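You operate a simulated robot arm through the tools that you are given. There is no shell and no other tool.

You are at the controls of a simulated robot arm. One attempt, no reset.

Task
Clamp the pink plug in the brass terminal instead of the blue one.
Fine: turn the yellow clamp knob back about a quarter turn to free the blue plug, which goes back into the holder of its colour; tighten the knob on the pink plug.

Only the result counts: the job must be done as asked and must still hold three seconds after the hand-in. Knocking over, shifting, dropping, spilling or breaking anything else fails it.

Robot
A 7-joint arm with a three-finger gripper, fixed in place. Base frame: the origin is on the floor under the middle of its stand, x ahead of it, y to its left, z up; the work surface is at about z = 80. Readings come in cm, degrees, newtons and seconds.
With the tool pointing down near the work surface it reaches from about 12 to 88 cm from the base axis. Its first joint turns from -166.0 to 166.0 degrees. Payload 2.94 kg.
Tool frame: the origin (TCP) lies between the finger pads and is the grasp point; the fingertips stand 3 cm ahead of it; z points along the fingers, y is the line along which they close. The gripper opens to 13.2 cm; its body begins 10.7 cm behind the TCP.
Orientation is that of the tool frame in the base frame, as [roll, pitch, yaw] about the fixed x, y, z axes, in that order (R = Rz(yaw) Ry(pitch) Rx(roll)). With the fingers straight down and closing along the base's y, the tool's x points along the base's -x, its y along +y and its z along -z.

Tools
- The arm moves only by the tool arm_command. Its argument "plan" is a list of rows, each a list of 7 numbers: the shift along the tool's x, y, z in cm, then the turn, a rotation vector about the tool's x, y, z in degrees, then the finger opening in cm, from 0 to 13.2. In form: [[dx, dy, dz, ax, ay, az, jaw], ...]. A call has 1 to 20 rows; each row shifts and turns the commanded pose from where the row before left it, along the tool's axes as they then stand. A row lasts 0.2 s, in which the tool goes at most 5 cm and 8.6 degrees; a call with a longer step from one row to the next is refused whole, and so is a gripper value outside its range. A pose out of reach is approached as far as the arm can. The call stops where the force on the tool passes 40 N (or 10 N more than at its start, if that is more) or the arm is blocked; 0.2 s more then pass. Each finger travels about 3.74 cm/s and halts on what it meets, pressing with about 23 N; the grip force reading is that of the motor and also rises with nothing between the fingers. The clock runs only during rows and for 0.2 s after the last one: add rows that do not move to give the fingers time. It gives the time, the measured TCP pose, the force on the tool (base axes), the opening and the grip force at its end, in the units of the frame above (readings bear some noise), with the torque about the TCP (base axes, N m) and any sound that the robot's microphone picked up, and new pictures: "views" is both (left out), scene, wrist or none.
- Cameras (640 x 400 px; columns grow to the right, rows downward): "scene" is fixed at [21.27, -65.67, 139.54]; the picture's right is [0.93, -0.37, 0.00], its down [-0.11, -0.28, -0.95] and it looks along [0.35, 0.89, -0.30] (base axes); focal length 374 px, centre (320, 200). "wrist" rides on the gripper at [7.2, 0.3, -14.4] in the tool frame; the picture's right is [-0.04, 1.00, 0.00], its down [-0.88, -0.04, -0.48] and it looks along [-0.47, -0.02, 0.88] (tool axes); focal length 256 px, centre (320, 200). There is no depth. A picture from a camera that has moved, and an enlarged one, comes with that camera's place and axes in the base frame and with its lens. The place of the scene camera against the robot may be out by one fixed shift of up to 1.2 cm in any direction.
- raise_lower(by): moves the trunk up (or, below 0, down) by that many cm; the arm rides with it, the base frame stays. It gives what a move gives, with no picture.
- inspect(camera, box): a new picture of the part [left, top, right, bottom] of that camera's present view, enlarged. It takes no simulated time.
- job_done(): hands the job in; it is judged then, once.

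Nothing tells you positions but the pictures and the camera data. Unless the task says otherwise, let go and move clear before handing in.

The tools are called as a command line: name --pt "numbers of a row" for each row, then --argument value for the rest, lists and objects as JSON in quotes. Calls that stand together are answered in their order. arm_command: Moves the arm, as the interface text tells. Its arguments: {"type":"object","properties":{"plan":{"type":"array","items":{"type":"array","items":{"type":"number"}}},"views":{"type":"string","enum":["both","scene","wrist","none"]}},"required":["plan"]} The other tools are called the same way: raise_lower (by) moves the trunk up or down; inspect (camera, box) takes an enlarged picture of a part of a camera's view; job_done () hands the job in.

At the start:

```text
clock: 0.0
tcp_pos: [54.27, 22.36, 117.85]
tcp_rot: [-180.0, -0.1, -179.9]
wrist_force: [-0.5, 0.3, 0.4]
moment: [0.03, 0.0, -0.01]
grip_width: 13.21
finger_force: 0.0
trunk travel left (down, up): [-25.0, 29.0]
```

scene: 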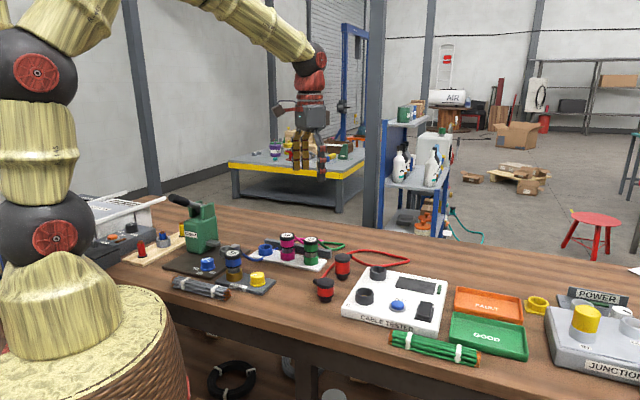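
wrist: 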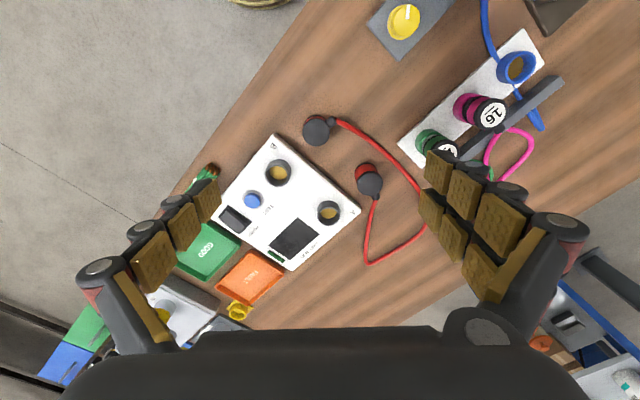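

I see a bench with a holder strip (blue, pink, green), a blue plug in what seems to be a terminal with a yellow knob at left. I'll look closer before moving.

inspect --camera "scene" --box '[150, 180, 350, 305]'

inspect --camera "wrist" --box '[360, 0, 600, 150]'

inspect --camera "scene" --box '[440, 250, 640, 400]'

```text
3.20 times, centred on (250, 242) of scene
camera zoom: at [21.27, -65.67, 139.54], right [0.93, -0.37, 0.0], down [-0.11, -0.28, -0.95], along [0.35, 0.89, -0.3], focal length 1198 px, centre (544, 64)
```

zoom: 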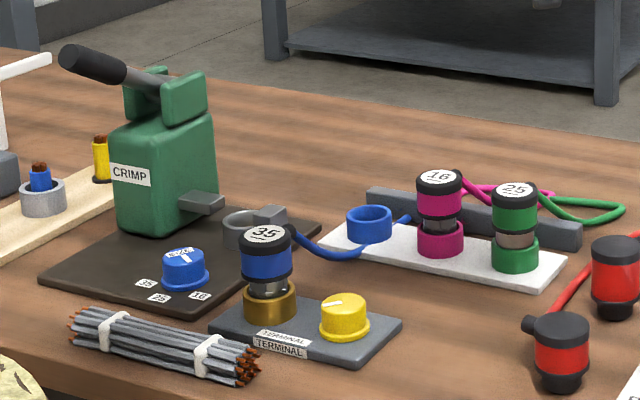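

```text
2.67 times, centred on (480, 75) of wrist
camera zoom: at [46.9, 22.76, 132.12], right [0.04, 1.0, 0.0], down [0.88, -0.04, 0.48], along [0.47, -0.02, -0.88], focal length 683 px, centre (-107, 533)
```

zoom: 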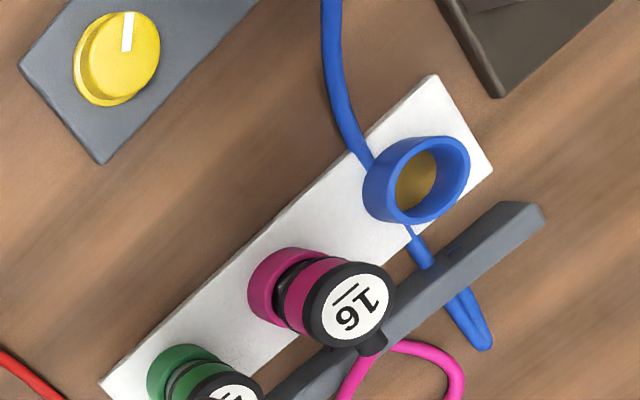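

```text
2.67 times, centred on (540, 325) of scene
camera zoom: at [21.27, -65.67, 139.54], right [0.93, -0.37, 0.0], down [-0.11, -0.28, -0.95], along [0.35, 0.89, -0.3], focal length 998 px, centre (-267, -133)
```

zoom: 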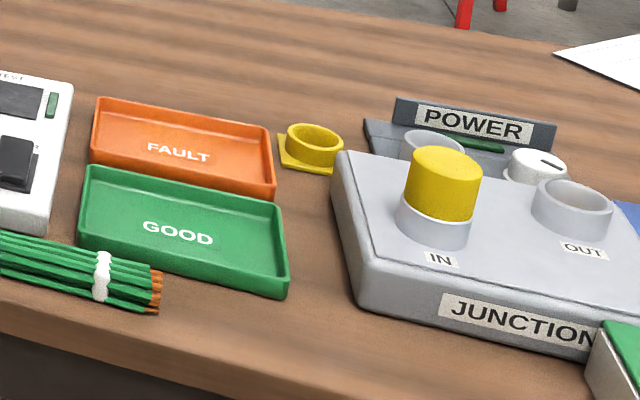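

The brass terminal holds the blue "35" plug on a grey plate with the yellow knob beside it. The strip holds an empty blue ring, the pink "16" plug and the green "25" plug. I'll study the gripper fingers before moving.

inspect --camera "scene" --box '[260, 60, 360, 190]'

inspect --camera "wrist" --box '[60, 130, 620, 400]'

```text
3.08 times, centred on (310, 125) of scene
camera zoom: at [21.27, -65.67, 139.54], right [0.93, -0.37, 0.0], down [-0.11, -0.28, -0.95], along [0.35, 0.89, -0.3], focal length 1152 px, centre (351, 431)
```

zoom: 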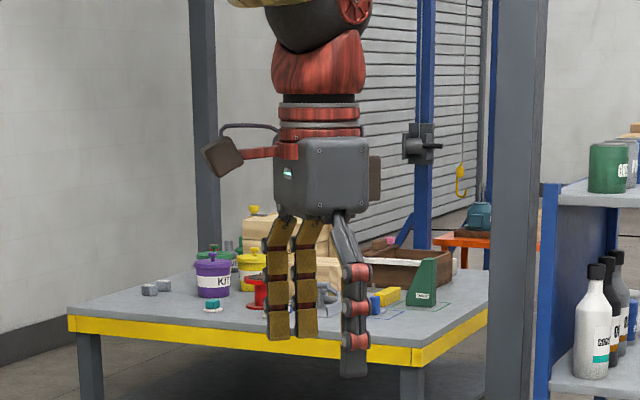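

```text
1.14 times, centred on (340, 265) of wrist
camera zoom: at [46.9, 22.76, 132.12], right [0.04, 1.0, 0.0], down [0.88, -0.04, 0.48], along [0.47, -0.02, -0.88], focal length 293 px, centre (297, 126)
```

zoom: 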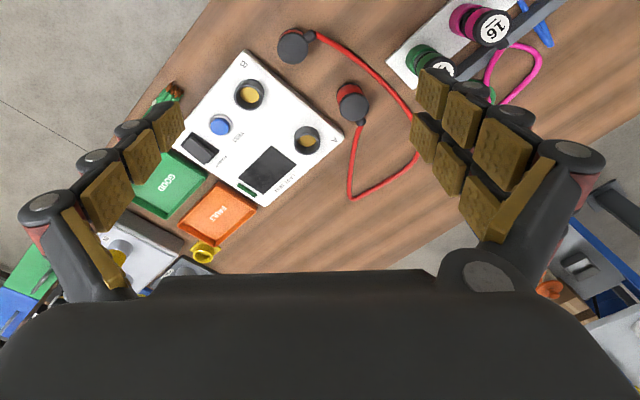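

The two-finger side is on +y and the thumb is on -y. The wrist camera looks at the TCP. I'll move over the terminal/strip area at height to see it from above.

arm_command --pt "3 3 0 0 0 0 13.2" --pt "3 3 0 0 0 0 13.2" --pt "3 3 0 0 0 0 13.2" --pt "2 3 0 0 0 0 13.2" --pt "0 3 0 0 0 0 13.2" --pt "0 0 0 0 0 0 13.2"

```text
clock: 1.4
tcp_pos: [43.38, 37.58, 117.8]
tcp_rot: [-179.9, 0.0, 180.0]
wrist_force: [-0.2, 0.7, -0.4]
moment: [-0.02, 0.01, -0.01]
grip_width: 13.18
finger_force: 0.0
trunk travel left (down, up): [-25.0, 29.0]
camera wrist: at [35.92, 37.78, 132.14], right [0.04, 1.0, 0.0], down [0.88, -0.04, 0.48], along [0.48, -0.02, -0.88], focal length 256 px, centre (320, 200)
```

scene: 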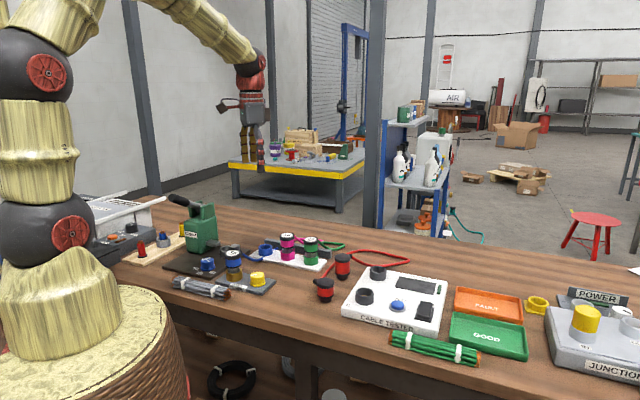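
wrist: 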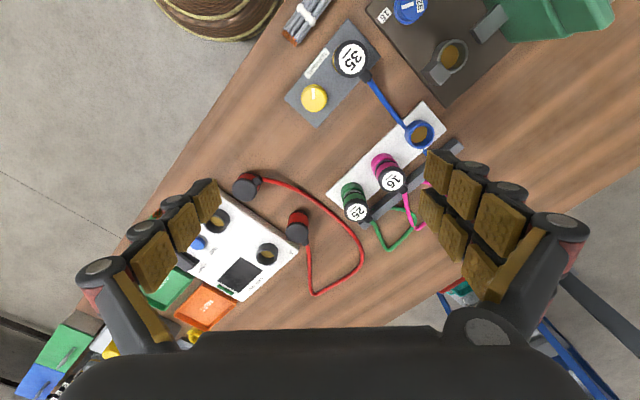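

inspect --camera "wrist" --box '[260, 0, 480, 138]'

inspect --camera "wrist" --box '[320, 90, 480, 240]'

```text
2.90 times, centred on (370, 69) of wrist
camera zoom: at [35.92, 37.78, 132.14], right [0.04, 1.0, 0.0], down [0.88, -0.04, 0.48], along [0.48, -0.02, -0.88], focal length 742 px, centre (175, 580)
```

zoom: 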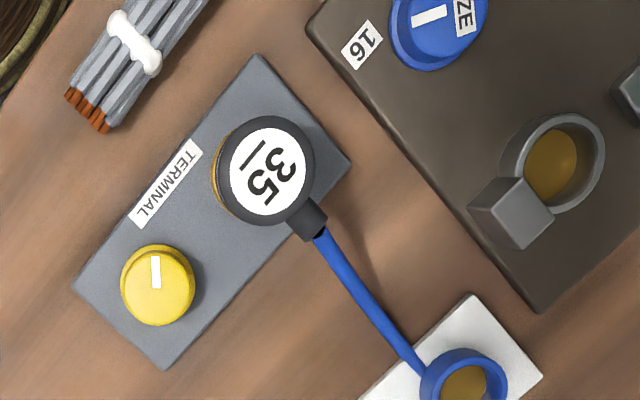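

```text
2.67 times, centred on (400, 165) of wrist
camera zoom: at [35.92, 37.78, 132.14], right [0.04, 1.0, 0.0], down [0.88, -0.04, 0.48], along [0.48, -0.02, -0.88], focal length 683 px, centre (107, 293)
```

zoom: 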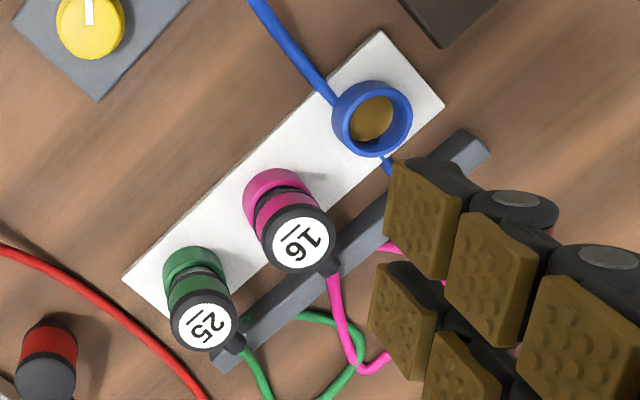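

The layout is clear: knob near (41.3, 36.4), blue plug near (35.7, 42.5), blue holder ring near (48.7, 55.9) and pink plug near (55.3, 50.5). I'll move above the knob, turn the tool 90° clockwise so that loosening can swing back counter-clockwise, and look again.

arm_command --pt "2.1 -1.2 3 0 0 0 13.2" --pt "0 0 4 0 0 0 13.2" --pt "0 0 4 0 0 0 13.2" --pt "0 0 1.8 0 0 8.2 13.2" --pt "0 0 0 0 0 8.2 13.2" --pt "0 0 0 0 0 8.2 13.2" --pt "0 0 0 0 0 8.2 13.2" --pt "0 0 0 0 0 8.2 13.2" --pt "0 0 0 0 0 8.2 13.2" --pt "0 0 0 0 0 8.2 13.2" --pt "0 0 0 0 0 8.2 13.2" --pt "0 0 0 0 0 8.2 13.2" --pt "0 0 0 0 0 8.2 13.2" --pt "0 0 0 0 0 8.0 13.2" --pt "0 0 0 0 0 0 13.2" --pt "0 0 0 0 0 0 13.2"

```text
clock: 4.8
tcp_pos: [41.12, 36.17, 105.15]
tcp_rot: [180.0, -0.1, 90.0]
wrist_force: [-1.0, 0.4, -0.4]
moment: [-0.01, -0.01, 0.0]
grip_width: 13.2
finger_force: 0.0
trunk travel left (down, up): [-25.0, 29.0]
camera wrist: at [41.29, 43.44, 119.33], right [1.0, -0.04, 0.0], down [-0.04, -0.88, 0.48], along [-0.02, -0.48, -0.88], focal length 256 px, centre (320, 200)
```

scene: 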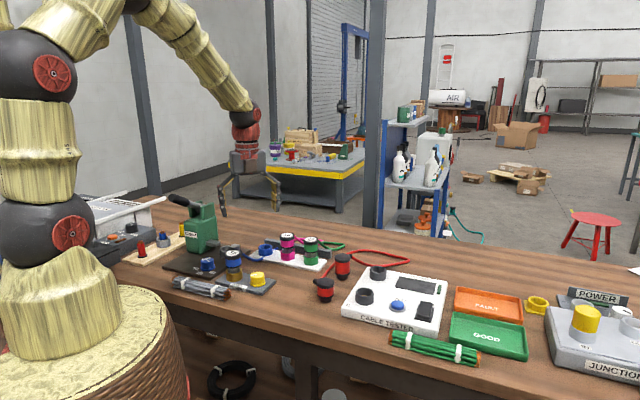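
wrist: 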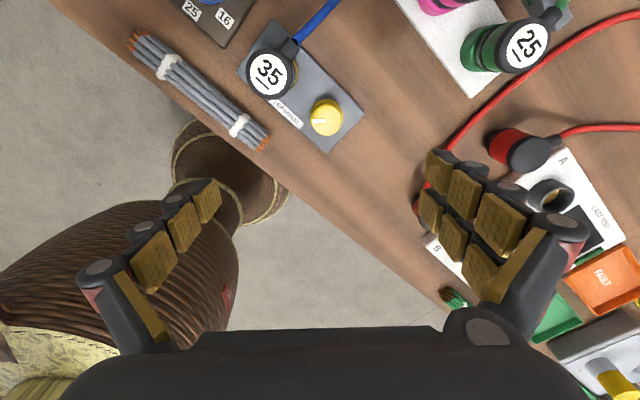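

inspect --camera "wrist" --box '[230, 10, 390, 160]'

inspect --camera "scene" --box '[160, 230, 340, 310]'

```text
2.67 times, centred on (310, 85) of wrist
camera zoom: at [41.29, 43.44, 119.33], right [1.0, -0.04, 0.0], down [-0.04, -0.88, 0.48], along [-0.02, -0.48, -0.88], focal length 683 px, centre (347, 507)
```

zoom: 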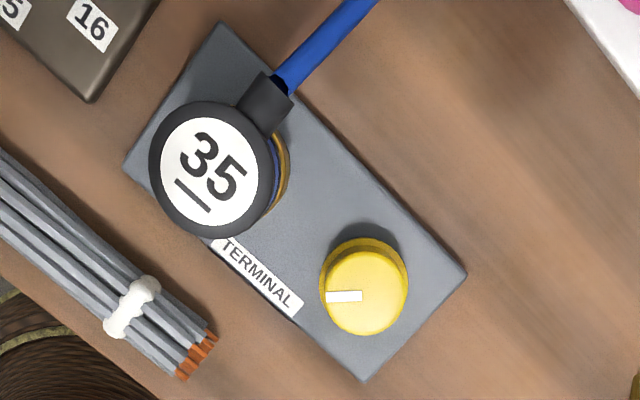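

```text
3.56 times, centred on (250, 270) of scene
camera zoom: at [21.27, -65.67, 139.54], right [0.93, -0.37, 0.0], down [-0.11, -0.28, -0.95], along [0.35, 0.89, -0.3], focal length 1331 px, centre (569, -49)
```

zoom: 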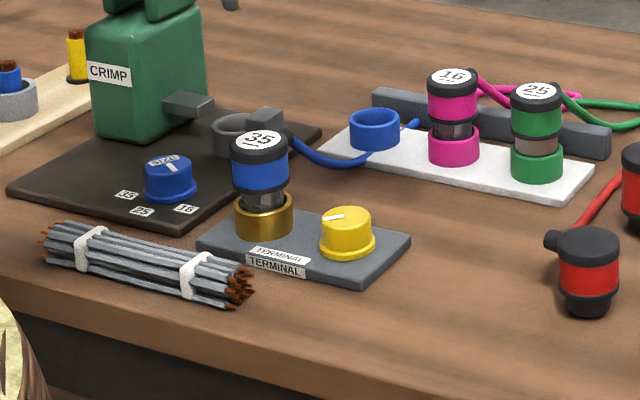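

The tool turned without trouble. Triangulation gives the knob centre near (42.0, 36.4) with its top at z≈83.4, and the blue plug near (35.8, 42.5). I'll centre above the knob, narrow the fingers a bit and come down halfway for a more exact look.

arm_command --pt "0.28 0.88 3 0 0 0 9" --pt "0 0 4 0 0 0 9" --pt "0 0 3.15 0 0 0 9" --pt "0 0 0 0 0 0 9" --pt "0 0 0 0 0 0 9"

```text
clock: 6.0
tcp_pos: [41.9, 36.4, 95.08]
tcp_rot: [179.9, 0.0, 90.0]
wrist_force: [-0.4, 0.0, -0.1]
moment: [-0.02, 0.01, 0.01]
grip_width: 8.98
finger_force: 0.1
trunk travel left (down, up): [-25.0, 29.0]
camera wrist: at [42.1, 43.68, 109.31], right [1.0, -0.04, 0.0], down [-0.04, -0.88, 0.48], along [-0.02, -0.48, -0.88], focal length 256 px, centre (320, 200)
```

scene: 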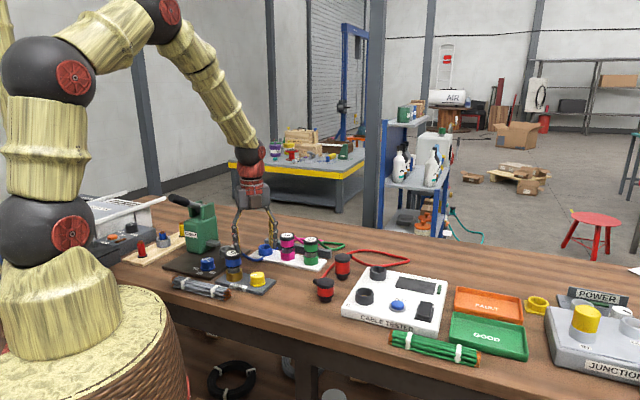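
wrist: 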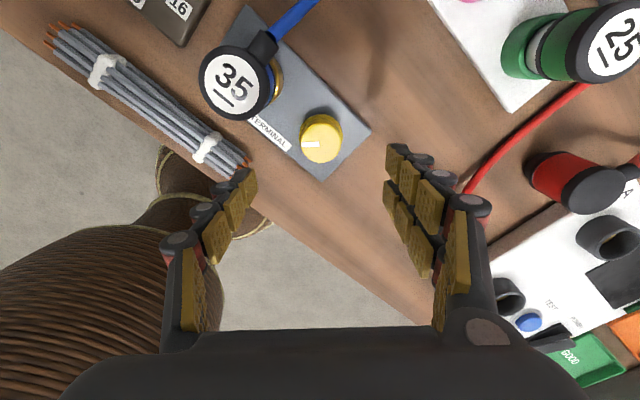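

inspect --camera "wrist" --box '[240, 80, 400, 180]'

inspect --camera "scene" --box '[200, 160, 320, 310]'

inspect --camera "wrist" --box '[150, 130, 510, 350]'

```text
4.00 times, centred on (320, 130) of wrist
camera zoom: at [42.1, 43.68, 109.31], right [1.0, -0.04, 0.0], down [-0.04, -0.88, 0.48], along [-0.02, -0.48, -0.88], focal length 1024 px, centre (320, 480)
```

zoom: 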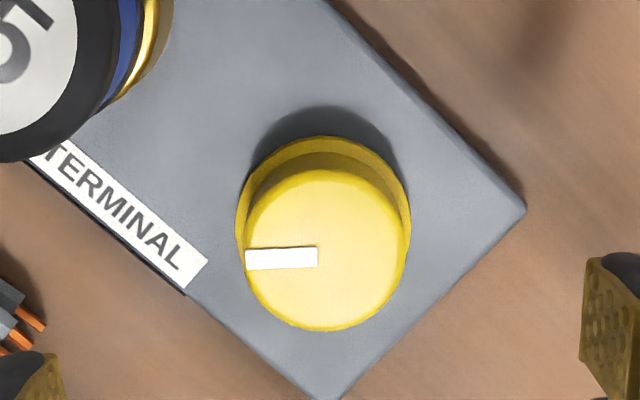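

```text
2.67 times, centred on (260, 235) of scene
camera zoom: at [21.27, -65.67, 139.54], right [0.93, -0.37, 0.0], down [-0.11, -0.28, -0.95], along [0.35, 0.89, -0.3], focal length 998 px, centre (480, 107)
```

zoom: 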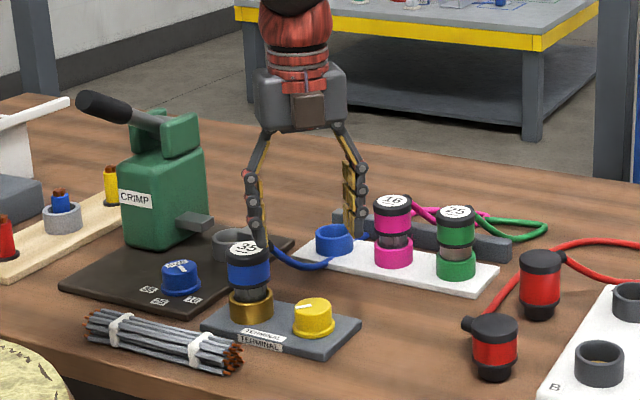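

```text
1.78 times, centred on (330, 240) of wrist
camera zoom: at [42.1, 43.68, 109.31], right [1.0, -0.04, 0.0], down [-0.04, -0.88, 0.48], along [-0.02, -0.48, -0.88], focal length 455 px, centre (302, 129)
```

zoom: 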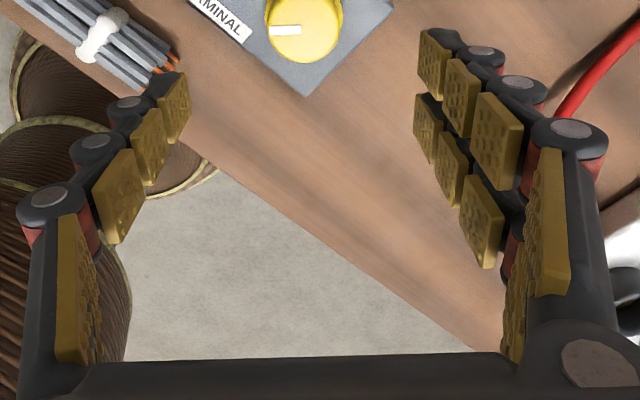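

The knob centre is confirmed at about (42.0, 36.4), with a body about 4.2 cm across. I'll lower to put the fingertips beside the knob, just above its flange, without closing yet.

arm_command --pt "0 0 3 0 0 0 7.5" --pt "0 0 3 0 0 0 7.5" --pt "0 0 2 0 0 0 7.5" --pt "0 0 1.2 0 0 0 7.5" --pt "0 0 0.6 0 0 0 7.5" --pt "0 0 0 0 0 0 7.5"

```text
clock: 7.4
tcp_pos: [42.1, 36.5, 85.15]
tcp_rot: [179.9, 0.0, 90.0]
wrist_force: [-0.1, -1.0, -1.0]
moment: [0.01, -0.01, 0.01]
grip_width: 7.51
finger_force: 0.0
trunk travel left (down, up): [-25.0, 29.0]
camera wrist: at [42.18, 43.72, 99.45], right [1.0, -0.04, 0.0], down [-0.04, -0.88, 0.48], along [-0.02, -0.48, -0.88], focal length 256 px, centre (320, 200)
```

scene: 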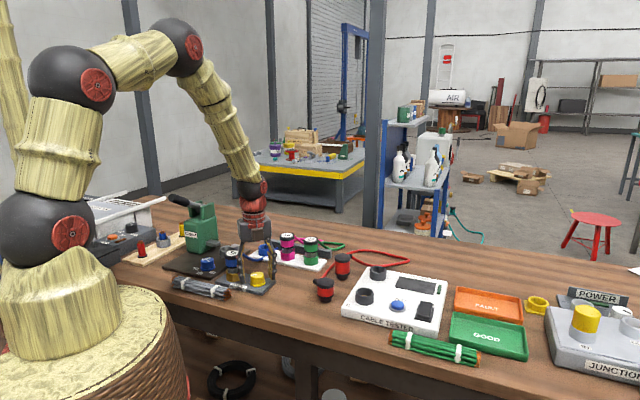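
wrist: 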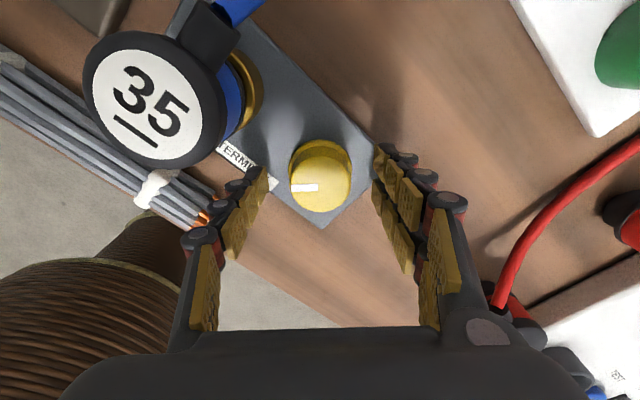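

inspect --camera "wrist" --box '[220, 120, 420, 245]'

inspect --camera "scene" --box '[200, 220, 310, 300]'

```text
3.20 times, centred on (320, 182) of wrist
camera zoom: at [42.18, 43.72, 99.45], right [1.0, -0.04, 0.0], down [-0.04, -0.88, 0.48], along [-0.02, -0.48, -0.88], focal length 819 px, centre (320, 256)
```

zoom: 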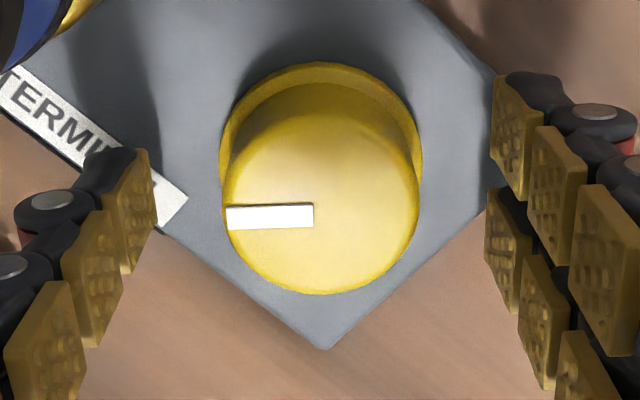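

```text
5.00 times, centred on (255, 260) of scene
camera zoom: at [21.27, -65.67, 139.54], right [0.93, -0.37, 0.0], down [-0.11, -0.28, -0.95], along [0.35, 0.89, -0.3], focal length 1872 px, centre (645, -100)
```

zoom: 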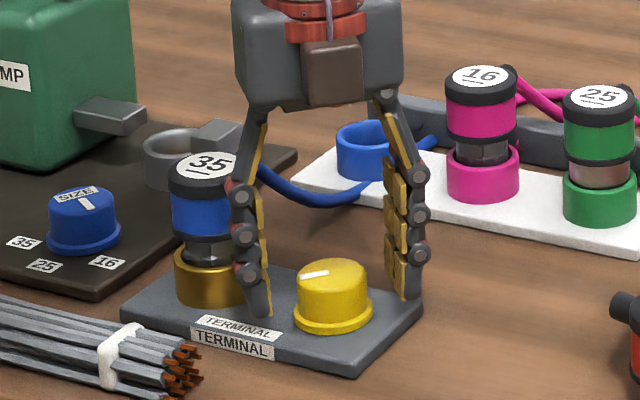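

The fingertips straddle the knob centrally. I'll nudge 0.1 cm to centre and close on it.

arm_command --pt "-0.1 -0.1 0.1 0 0 0 6" --pt "0 0 0 0 0 0 5.2" --pt "0 0 0 0 0 0 4.6" --pt "0 0 0 0 0 0 4.0" --pt "0 0 0 0 0 0 3.5" --pt "0 0 0 0 0 0 3.5" --pt "0 0 0 0 0 0 3.5" --views "wrist"

```text
clock: 9.0
tcp_pos: [42.01, 36.39, 85.08]
tcp_rot: [-180.0, 0.1, 90.1]
wrist_force: [5.9, -0.8, -0.7]
moment: [-0.06, -0.12, 0.01]
grip_width: 4.05
finger_force: 44.3
trunk travel left (down, up): [-25.0, 29.0]
camera wrist: at [42.16, 43.65, 99.37], right [1.0, -0.04, 0.0], down [-0.04, -0.88, 0.48], along [-0.02, -0.47, -0.88], focal length 256 px, centre (320, 200)
```

wrist: 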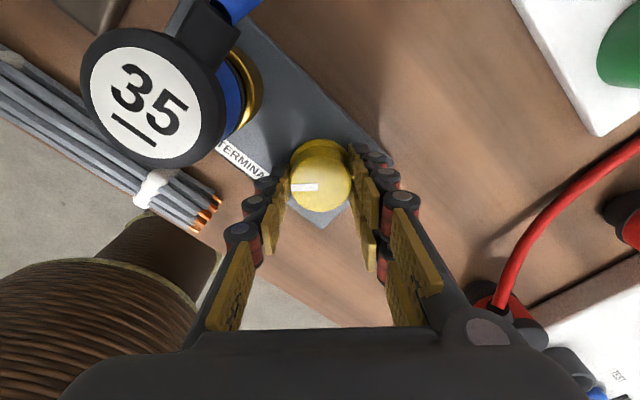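

The fingers are gripping the knob at 4.05 cm. I'll turn counter-clockwise seen from above (negative about tool z), starting with a small portion to check the response.

arm_command --pt "0 0 0 0 0 -6 3.5" --pt "0 0 0 0 0 -6 3.5" --pt "0 0 0 0 0 -6 3.5" --pt "0 0 0 0 0 -6 3.5" --pt "0 0 0 0 0 0 3.5" --views "wrist"

```text
clock: 10.2
tcp_pos: [42.02, 36.51, 85.04]
tcp_rot: [179.9, 0.0, 114.2]
wrist_force: [4.7, -3.2, 14.4]
moment: [-0.38, -0.12, 0.0]
grip_width: 4.03
finger_force: 45.0
trunk travel left (down, up): [-25.0, 29.0]
camera wrist: at [39.17, 43.12, 99.37], right [0.93, 0.37, 0.0], down [0.32, -0.82, 0.48], along [0.18, -0.44, -0.88], focal length 256 px, centre (320, 200)
```

wrist: 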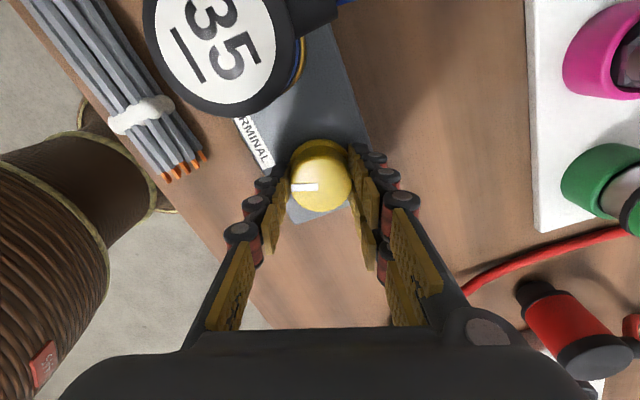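

The knob follows the grip, and the pointer stays fixed relative to the fingers. There is a slight upward push, so I'll lift by a millimetre while continuing the turn.

arm_command --pt "0 0 -0.1 0 0 0 3.5" --pt "0 0 0 0 0 -6 3.5" --pt "0 0 0 0 0 -6 3.5" --pt "0 0 0 0 0 -6 3.5" --pt "0 0 0 0 0 -6 3.5" --pt "0 0 0 0 0 0 3.5" --views "wrist"

```text
clock: 11.6
tcp_pos: [42.09, 36.47, 85.16]
tcp_rot: [-180.0, -0.1, 138.2]
wrist_force: [7.9, -0.2, 9.2]
moment: [-0.08, -0.19, -0.01]
grip_width: 4.04
finger_force: 44.6
trunk travel left (down, up): [-25.0, 29.0]
camera wrist: at [36.68, 41.46, 99.37], right [0.7, 0.71, 0.0], down [0.63, -0.62, 0.48], along [0.34, -0.33, -0.88], focal length 256 px, centre (320, 200)
```

wrist: 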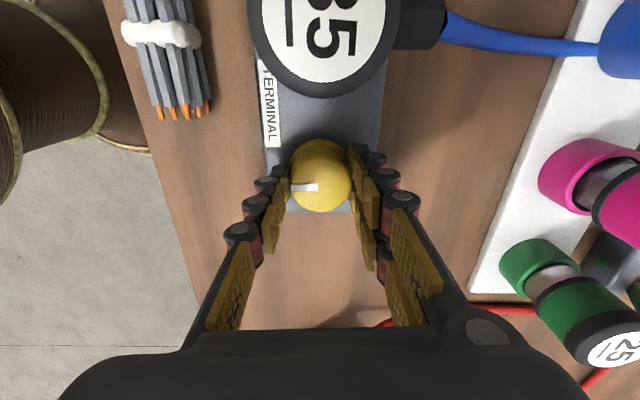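

The knob has turned about 48° with the grip. I'll continue to about 90°.

arm_command --pt "0 0 0 0 0 -6 3.5" --pt "0 0 0 0 0 -6 3.5" --pt "0 0 0 0 0 -6 3.5" --pt "0 0 0 0 0 -6 3.5" --pt "0 0 0 0 0 -6 3.5" --pt "0 0 0 0 0 -6 3.5" --pt "0 0 0 0 0 -6 3.5" --pt "0 0 0 0 0 0 3.5"

```text
clock: 13.4
tcp_pos: [42.1, 36.38, 85.02]
tcp_rot: [180.0, 0.0, -179.9]
wrist_force: [14.1, 0.0, 1.5]
moment: [0.12, -0.63, -0.27]
grip_width: 4.06
finger_force: 44.5
trunk travel left (down, up): [-25.0, 29.0]
camera wrist: at [34.65, 36.69, 99.37], right [0.04, 1.0, 0.0], down [0.88, -0.04, 0.48], along [0.48, -0.02, -0.88], focal length 256 px, centre (320, 200)
```

scene: 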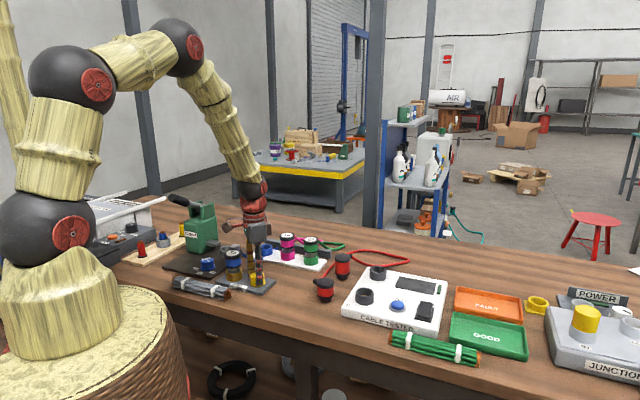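
wrist: 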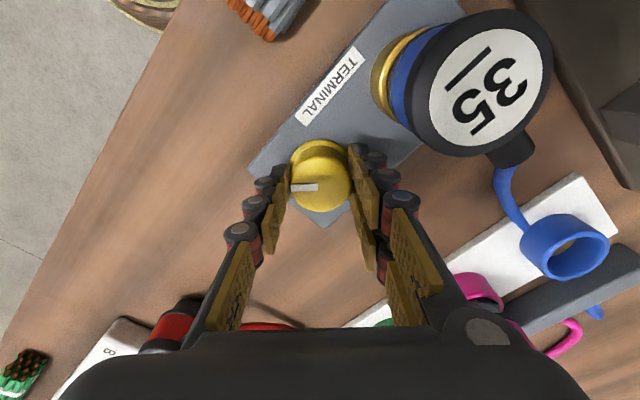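

The resisting torque rose at the end, so the knob appears to have reached its open stop after a quarter turn. I'll release and rise straight up.

arm_command --pt "0 0 0 0 0 1 4.2" --pt "0 0 0 0 0 0 5.5" --pt "0 0 0 0 0 0 7" --pt "0 0 0 0 0 0 7.5" --pt "0 0 -3 0 0 0 7.5" --pt "0 0 -4 0 0 0 7.5" --pt "0 0 -4 0 0 0 7.5" --pt "0 0 0 0 0 0 7.5" --pt "0 0 0 0 0 0 7.5"

```text
clock: 15.4
tcp_pos: [42.22, 36.49, 95.98]
tcp_rot: [-179.9, 0.1, 179.1]
wrist_force: [0.8, -0.2, 0.6]
moment: [0.06, 0.04, -0.02]
grip_width: 7.48
finger_force: 0.1
trunk travel left (down, up): [-25.0, 29.0]
camera wrist: at [34.78, 36.95, 110.22], right [0.06, 1.0, 0.0], down [0.88, -0.05, 0.48], along [0.47, -0.03, -0.88], focal length 256 px, centre (320, 200)
```

scene: 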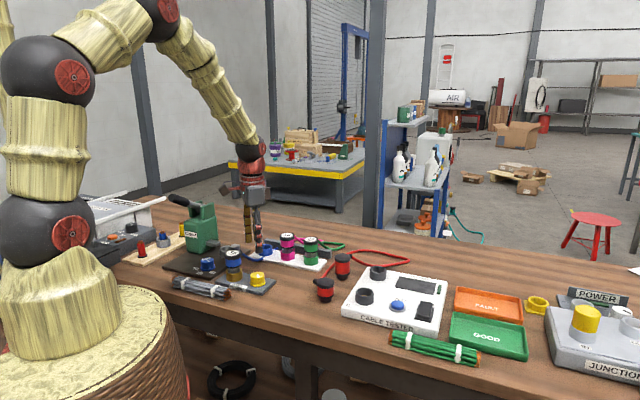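
wrist: 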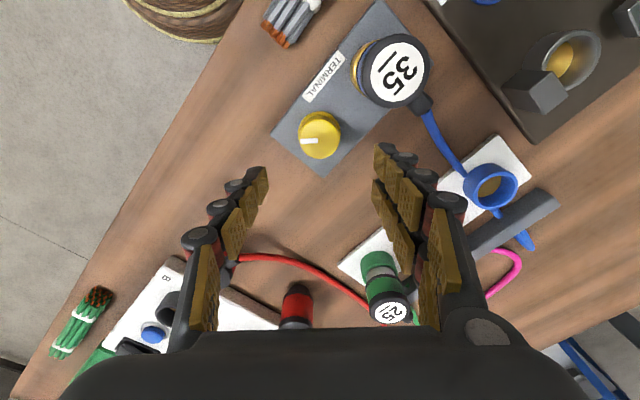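

The knob stayed turned a quarter, with its pointer now along -y. Next I'll measure the blue plug and the blue holder ring precisely.

inspect --camera "wrist" --box '[260, 20, 460, 160]'

inspect --camera "wrist" --box '[420, 120, 580, 240]'

inspect --camera "scene" --box '[200, 225, 330, 300]'

```text
2.86 times, centred on (360, 90) of wrist
camera zoom: at [34.78, 36.95, 110.22], right [0.06, 1.0, 0.0], down [0.88, -0.05, 0.48], along [0.47, -0.03, -0.88], focal length 731 px, centre (206, 514)
```

zoom: 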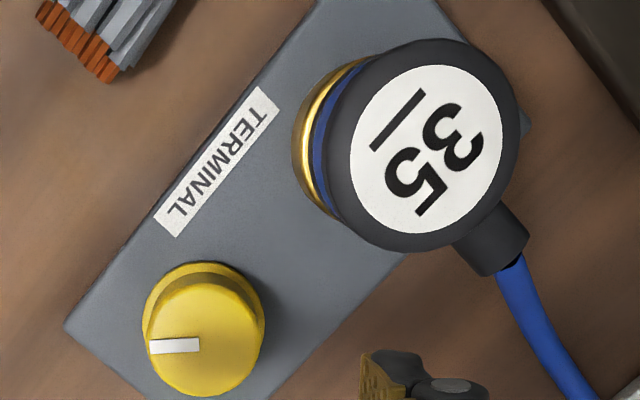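

```text
3.33 times, centred on (500, 180) of wrist
camera zoom: at [34.78, 36.95, 110.22], right [0.06, 1.0, 0.0], down [0.88, -0.05, 0.48], along [0.47, -0.03, -0.88], focal length 853 px, centre (-280, 267)
```

zoom: 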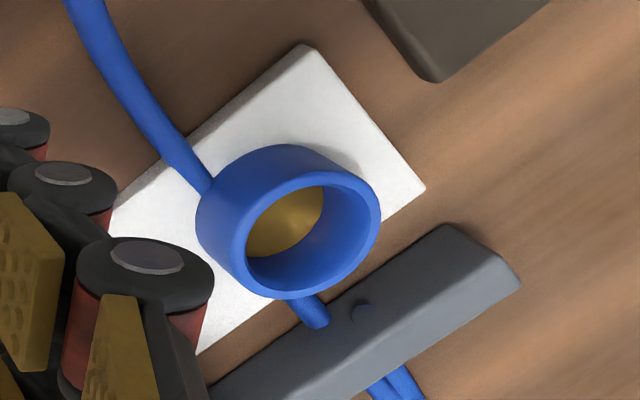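

```text
4.92 times, centred on (265, 262) of scene
camera zoom: at [21.27, -65.67, 139.54], right [0.93, -0.37, 0.0], down [-0.11, -0.28, -0.95], along [0.35, 0.89, -0.3], focal length 1843 px, centre (591, -108)
```

zoom: 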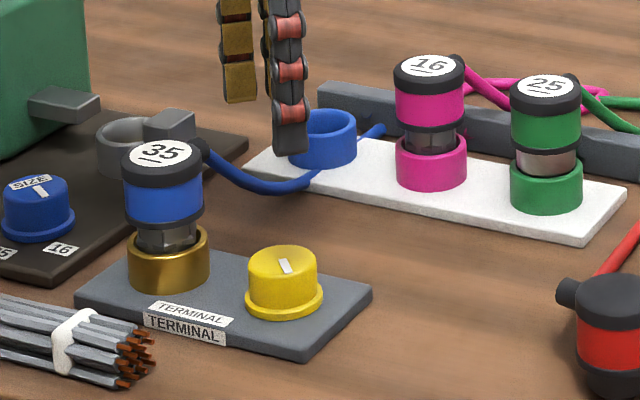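

The plug is near (35.8, 42.55) with its top at z≈89. Before grasping I'll hover above the blue holder ring in the intended grasp orientation, to pin down the ring and check that wrist angle is reachable.

arm_command --pt "-1.3 3.86 -0.8 0 0 0 7.5" --pt "-1.3 3.86 -0.8 0 0 0 7.5" --pt "-1.3 3.86 -0.8 0 0 0 7.5" --pt "-1.3 3.86 -0.8 0 0 0 7.5" --pt "-1.3 3.86 -0.8 0 0 0 7.5" --pt "0 0 0 0 0 -8 7.5" --pt "0 0 0 0 0 -8 7.5" --pt "0 0 0 0 0 -8 7.5" --pt "0 0 0 0 0 -8 7.5" --pt "0 0 0 0 0 -8 7.5" --pt "0 0 0 0 0 -8 7.5" --pt "0 0 0 0 0 -8 7.5" --pt "0 0 0 0 0 -8 7.5" --pt "0 0 0 0 0 -8 7.5" --pt "0 0 0 0 0 -8 7.5" --pt "0 0 0 0 0 -1 7.5" --pt "0 0 0 0 0 0 7.5" --pt "0 0 0 0 0 0 7.5"

```text
clock: 19.2
tcp_pos: [48.87, 55.61, 100.18]
tcp_rot: [-179.9, 0.1, -99.9]
wrist_force: [0.2, -0.3, -1.2]
moment: [-0.06, 0.01, 0.0]
grip_width: 7.5
finger_force: 0.1
trunk travel left (down, up): [-25.0, 29.0]
camera wrist: at [47.09, 48.57, 114.41], right [-0.98, 0.21, 0.0], down [0.19, 0.86, 0.48], along [0.1, 0.46, -0.88], focal length 256 px, centre (320, 200)
```

scene: 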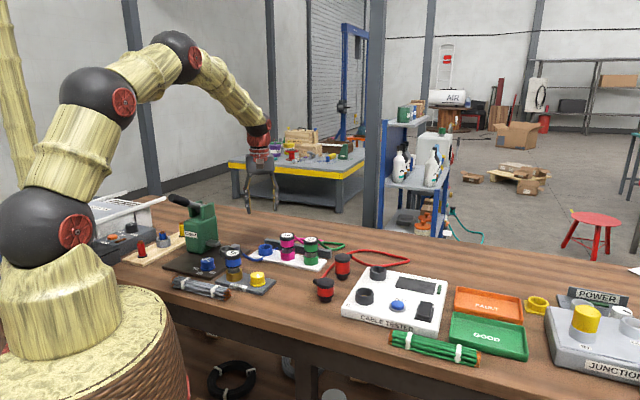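
wrist: 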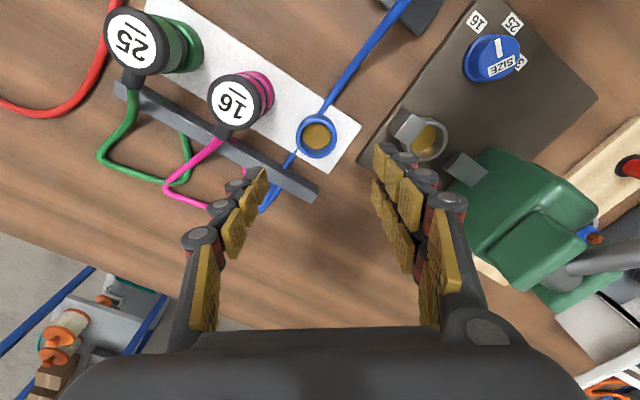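

inspect --camera "wrist" --box '[200, 60, 360, 180]'

```text
3.33 times, centred on (280, 120) of wrist
camera zoom: at [47.09, 48.57, 114.41], right [-0.98, 0.21, 0.0], down [0.19, 0.86, 0.48], along [0.1, 0.46, -0.88], focal length 853 px, centre (453, 467)
```

zoom: 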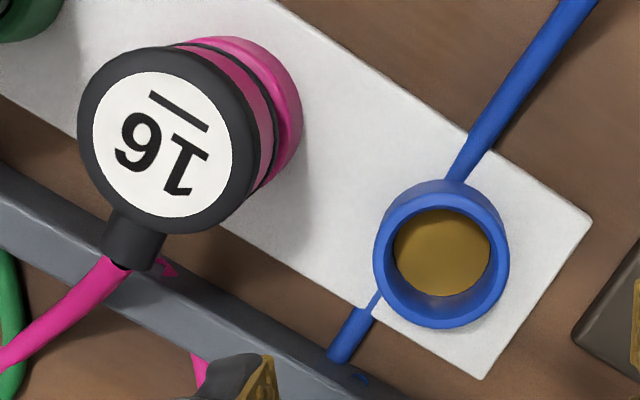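

The ring estimate is about (49.15, 56.2). I'll drop closer above it for a tighter measurement.

arm_command --pt "-0.64 -0.17 3 0 0 0 7.5" --pt "0 0 3 0 0 0 7.5" --pt "0 0 2 0 0 0 7.5" --pt "0 0 0 0 0 0 7.5" --pt "0 0 0 0 0 0 7.5" --views "wrist"

inspect --camera "wrist" --box '[220, 90, 420, 215]'

```text
clock: 20.4
tcp_pos: [49.04, 56.22, 92.17]
tcp_rot: [-180.0, -0.1, -100.0]
wrist_force: [0.0, -0.6, -0.3]
moment: [-0.02, 0.05, -0.02]
grip_width: 7.49
finger_force: 0.1
trunk travel left (down, up): [-25.0, 29.0]
camera wrist: at [47.34, 49.16, 106.47], right [-0.98, 0.22, 0.0], down [0.19, 0.86, 0.48], along [0.1, 0.46, -0.88], focal length 256 px, centre (320, 200)
```

wrist: 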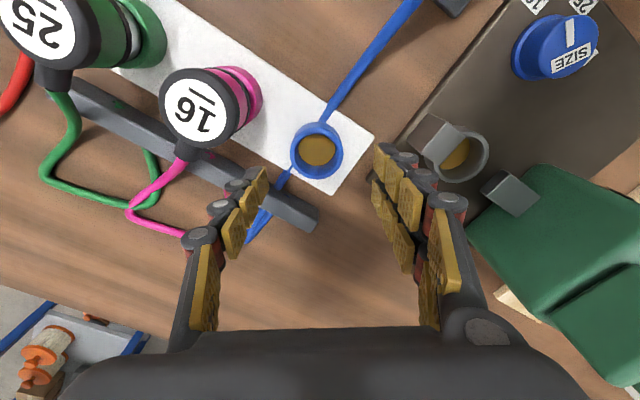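

```text
3.20 times, centred on (320, 152) of wrist
camera zoom: at [47.34, 49.16, 106.47], right [-0.98, 0.22, 0.0], down [0.19, 0.86, 0.48], along [0.1, 0.46, -0.88], focal length 819 px, centre (320, 352)
```

zoom: 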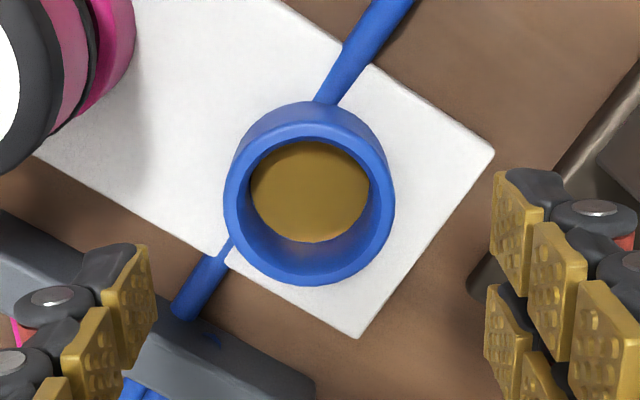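

The ring centre is about (49.2, 56.35) with its rim at z≈83.7. Now I'll go up and over to hover above the blue plug in this same orientation.

arm_command --pt "0 0 -3 0 0 0 7.5" --pt "0 0 -3 0 0 0 7.5" --pt "3.94 2.667 0 0 0 0 7.5" --pt "3.94 2.667 0 0 0 0 7.5" --pt "3.94 2.667 0 0 0 0 7.5" --pt "3.94 2.667 0 0 0 0 7.5" --pt "0 0 0 0 0 0 7.5" --pt "0 0 0 0 0 0 7.5"

inspect --camera "wrist" --box '[220, 90, 420, 215]'

```text
clock: 22.2
tcp_pos: [35.84, 42.52, 98.25]
tcp_rot: [180.0, -0.1, -99.9]
wrist_force: [0.1, -0.5, -1.1]
moment: [0.02, 0.03, 0.01]
grip_width: 7.5
finger_force: 0.0
trunk travel left (down, up): [-25.0, 29.0]
camera wrist: at [34.06, 35.44, 112.54], right [-0.98, 0.22, 0.0], down [0.19, 0.86, 0.48], along [0.1, 0.46, -0.88], focal length 256 px, centre (320, 200)
```

scene: 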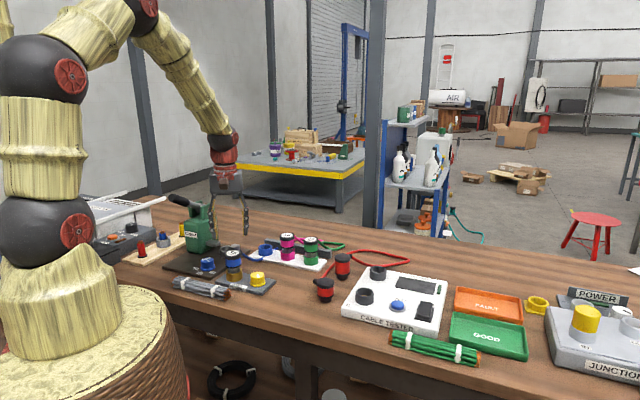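
wrist: 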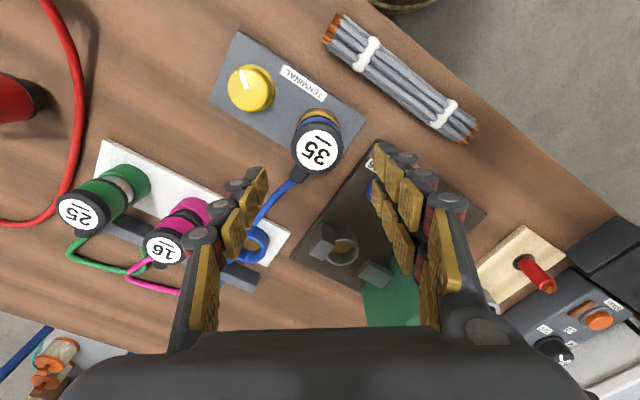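

```text
3.20 times, centred on (320, 152) of wrist
camera zoom: at [34.06, 35.44, 112.54], right [-0.98, 0.22, 0.0], down [0.19, 0.86, 0.48], along [0.1, 0.46, -0.88], focal length 819 px, centre (320, 352)
```

zoom: 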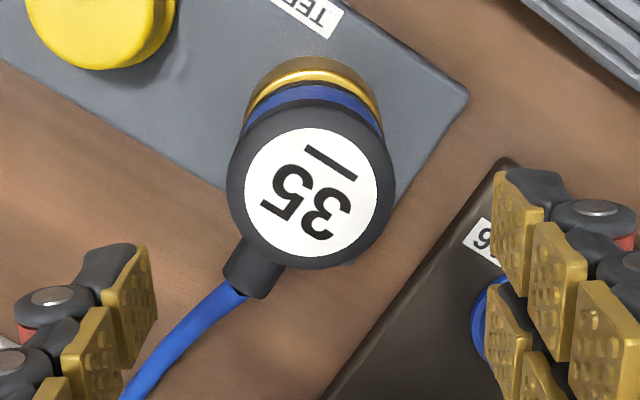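

The plug centre reads (35.9, 42.55) with its top at z≈89, right under the tool, and the cable stub is well clear of the thumb. I'll descend to grasp height and look before closing.

arm_command --pt "0 -0.05 3 0 0 0 7.5" --pt "0 0 3 0 0 0 7.5" --pt "0 0 2.6 0 0 0 7.5" --pt "0 0 1.4 0 0 0 7.5" --pt "0 0 0.6 0 0 0 7.5" --pt "0 0 0 0 0 0 7.5" --pt "0 0 0 0 0 0 7.5"

inspect --camera "scene" --box '[190, 200, 300, 300]'

inspect --camera "wrist" --box '[200, 90, 440, 260]'

```text
clock: 23.8
tcp_pos: [35.77, 42.45, 87.47]
tcp_rot: [-179.9, 0.1, -100.0]
wrist_force: [-0.1, 0.6, -0.5]
moment: [0.02, 0.02, 0.01]
grip_width: 7.49
finger_force: 0.0
trunk travel left (down, up): [-25.0, 29.0]
camera wrist: at [34.07, 35.36, 101.7], right [-0.98, 0.22, 0.0], down [0.19, 0.86, 0.48], along [0.1, 0.46, -0.88], focal length 256 px, centre (320, 200)
```

scene: 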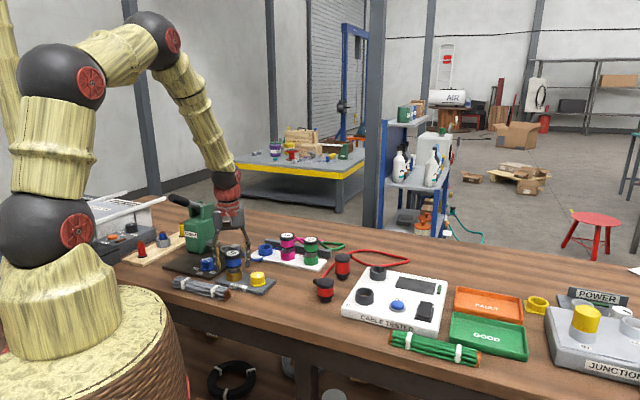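
wrist: 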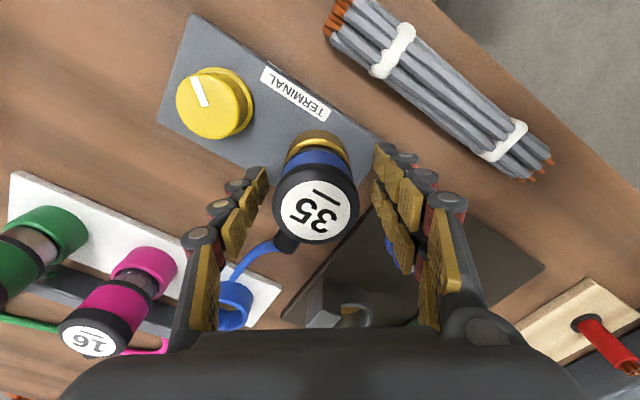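

```text
4.00 times, centred on (245, 250) of scene
camera zoom: at [21.27, -65.67, 139.54], right [0.93, -0.37, 0.0], down [-0.11, -0.28, -0.95], along [0.35, 0.89, -0.3], focal length 1498 px, centre (620, 0)
```

zoom: 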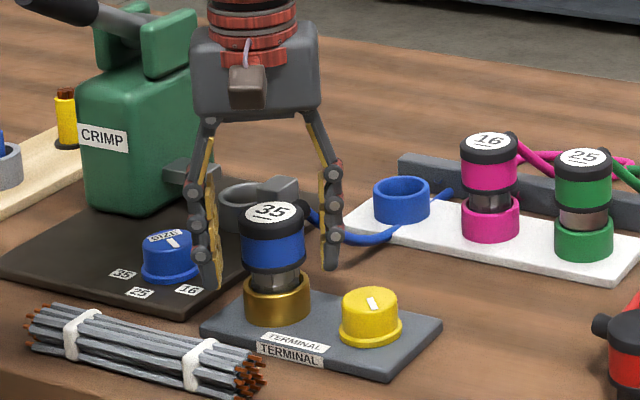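

```text
2.35 times, centred on (320, 175) of wrist
camera zoom: at [34.07, 35.36, 101.7], right [-0.98, 0.22, 0.0], down [0.19, 0.86, 0.48], along [0.1, 0.46, -0.88], focal length 602 px, centre (320, 259)
```

zoom: 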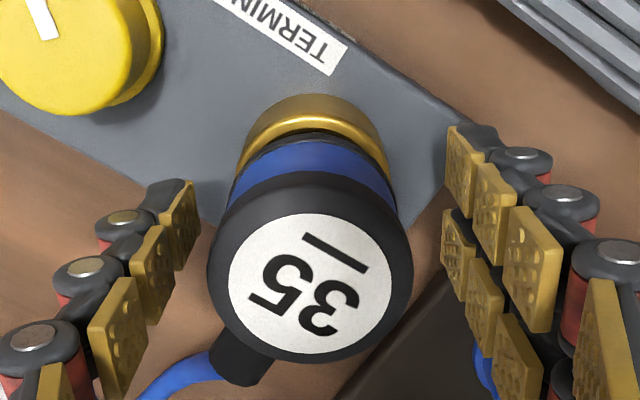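

The fingers straddle the plug with good clearance on all sides. I'll nudge to centre and close on it.

arm_command --pt "-0.15 -0.12 0 0 0 0 7" --pt "0 0 0 0 0 0 6" --pt "0 0 0 0 0 0 5.4" --pt "0 0 0 0 0 0 4.8" --pt "0 0 0 0 0 0 4.3" --pt "0 0 0 0 0 0 4.3" --pt "0 0 0 0 0 0 4.3" --views "wrist"

inspect --camera "wrist" --box '[200, 90, 440, 260]'

```text
clock: 25.4
tcp_pos: [35.86, 42.57, 87.49]
tcp_rot: [-179.9, 0.0, -100.0]
wrist_force: [1.5, -0.1, 3.3]
moment: [0.0, -0.03, -0.03]
grip_width: 4.57
finger_force: 22.8
trunk travel left (down, up): [-25.0, 29.0]
camera wrist: at [34.24, 35.51, 101.75], right [-0.98, 0.22, 0.0], down [0.19, 0.86, 0.48], along [0.1, 0.46, -0.88], focal length 256 px, centre (320, 200)
```

wrist: 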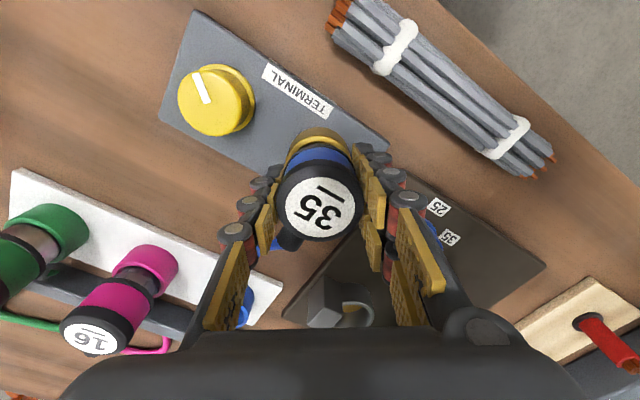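

```text
2.35 times, centred on (320, 175) of wrist
camera zoom: at [34.24, 35.51, 101.75], right [-0.98, 0.22, 0.0], down [0.19, 0.86, 0.48], along [0.1, 0.46, -0.88], focal length 602 px, centre (320, 259)
```

zoom: 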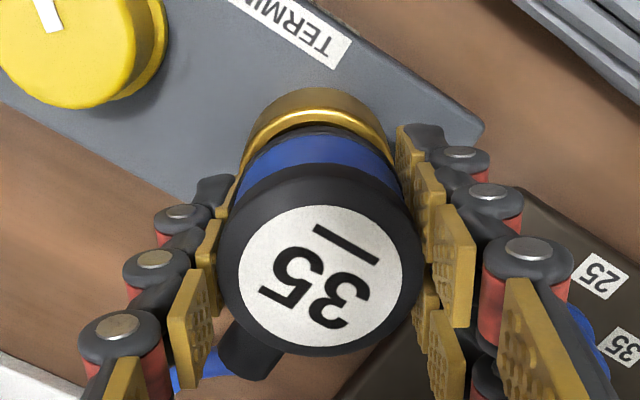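

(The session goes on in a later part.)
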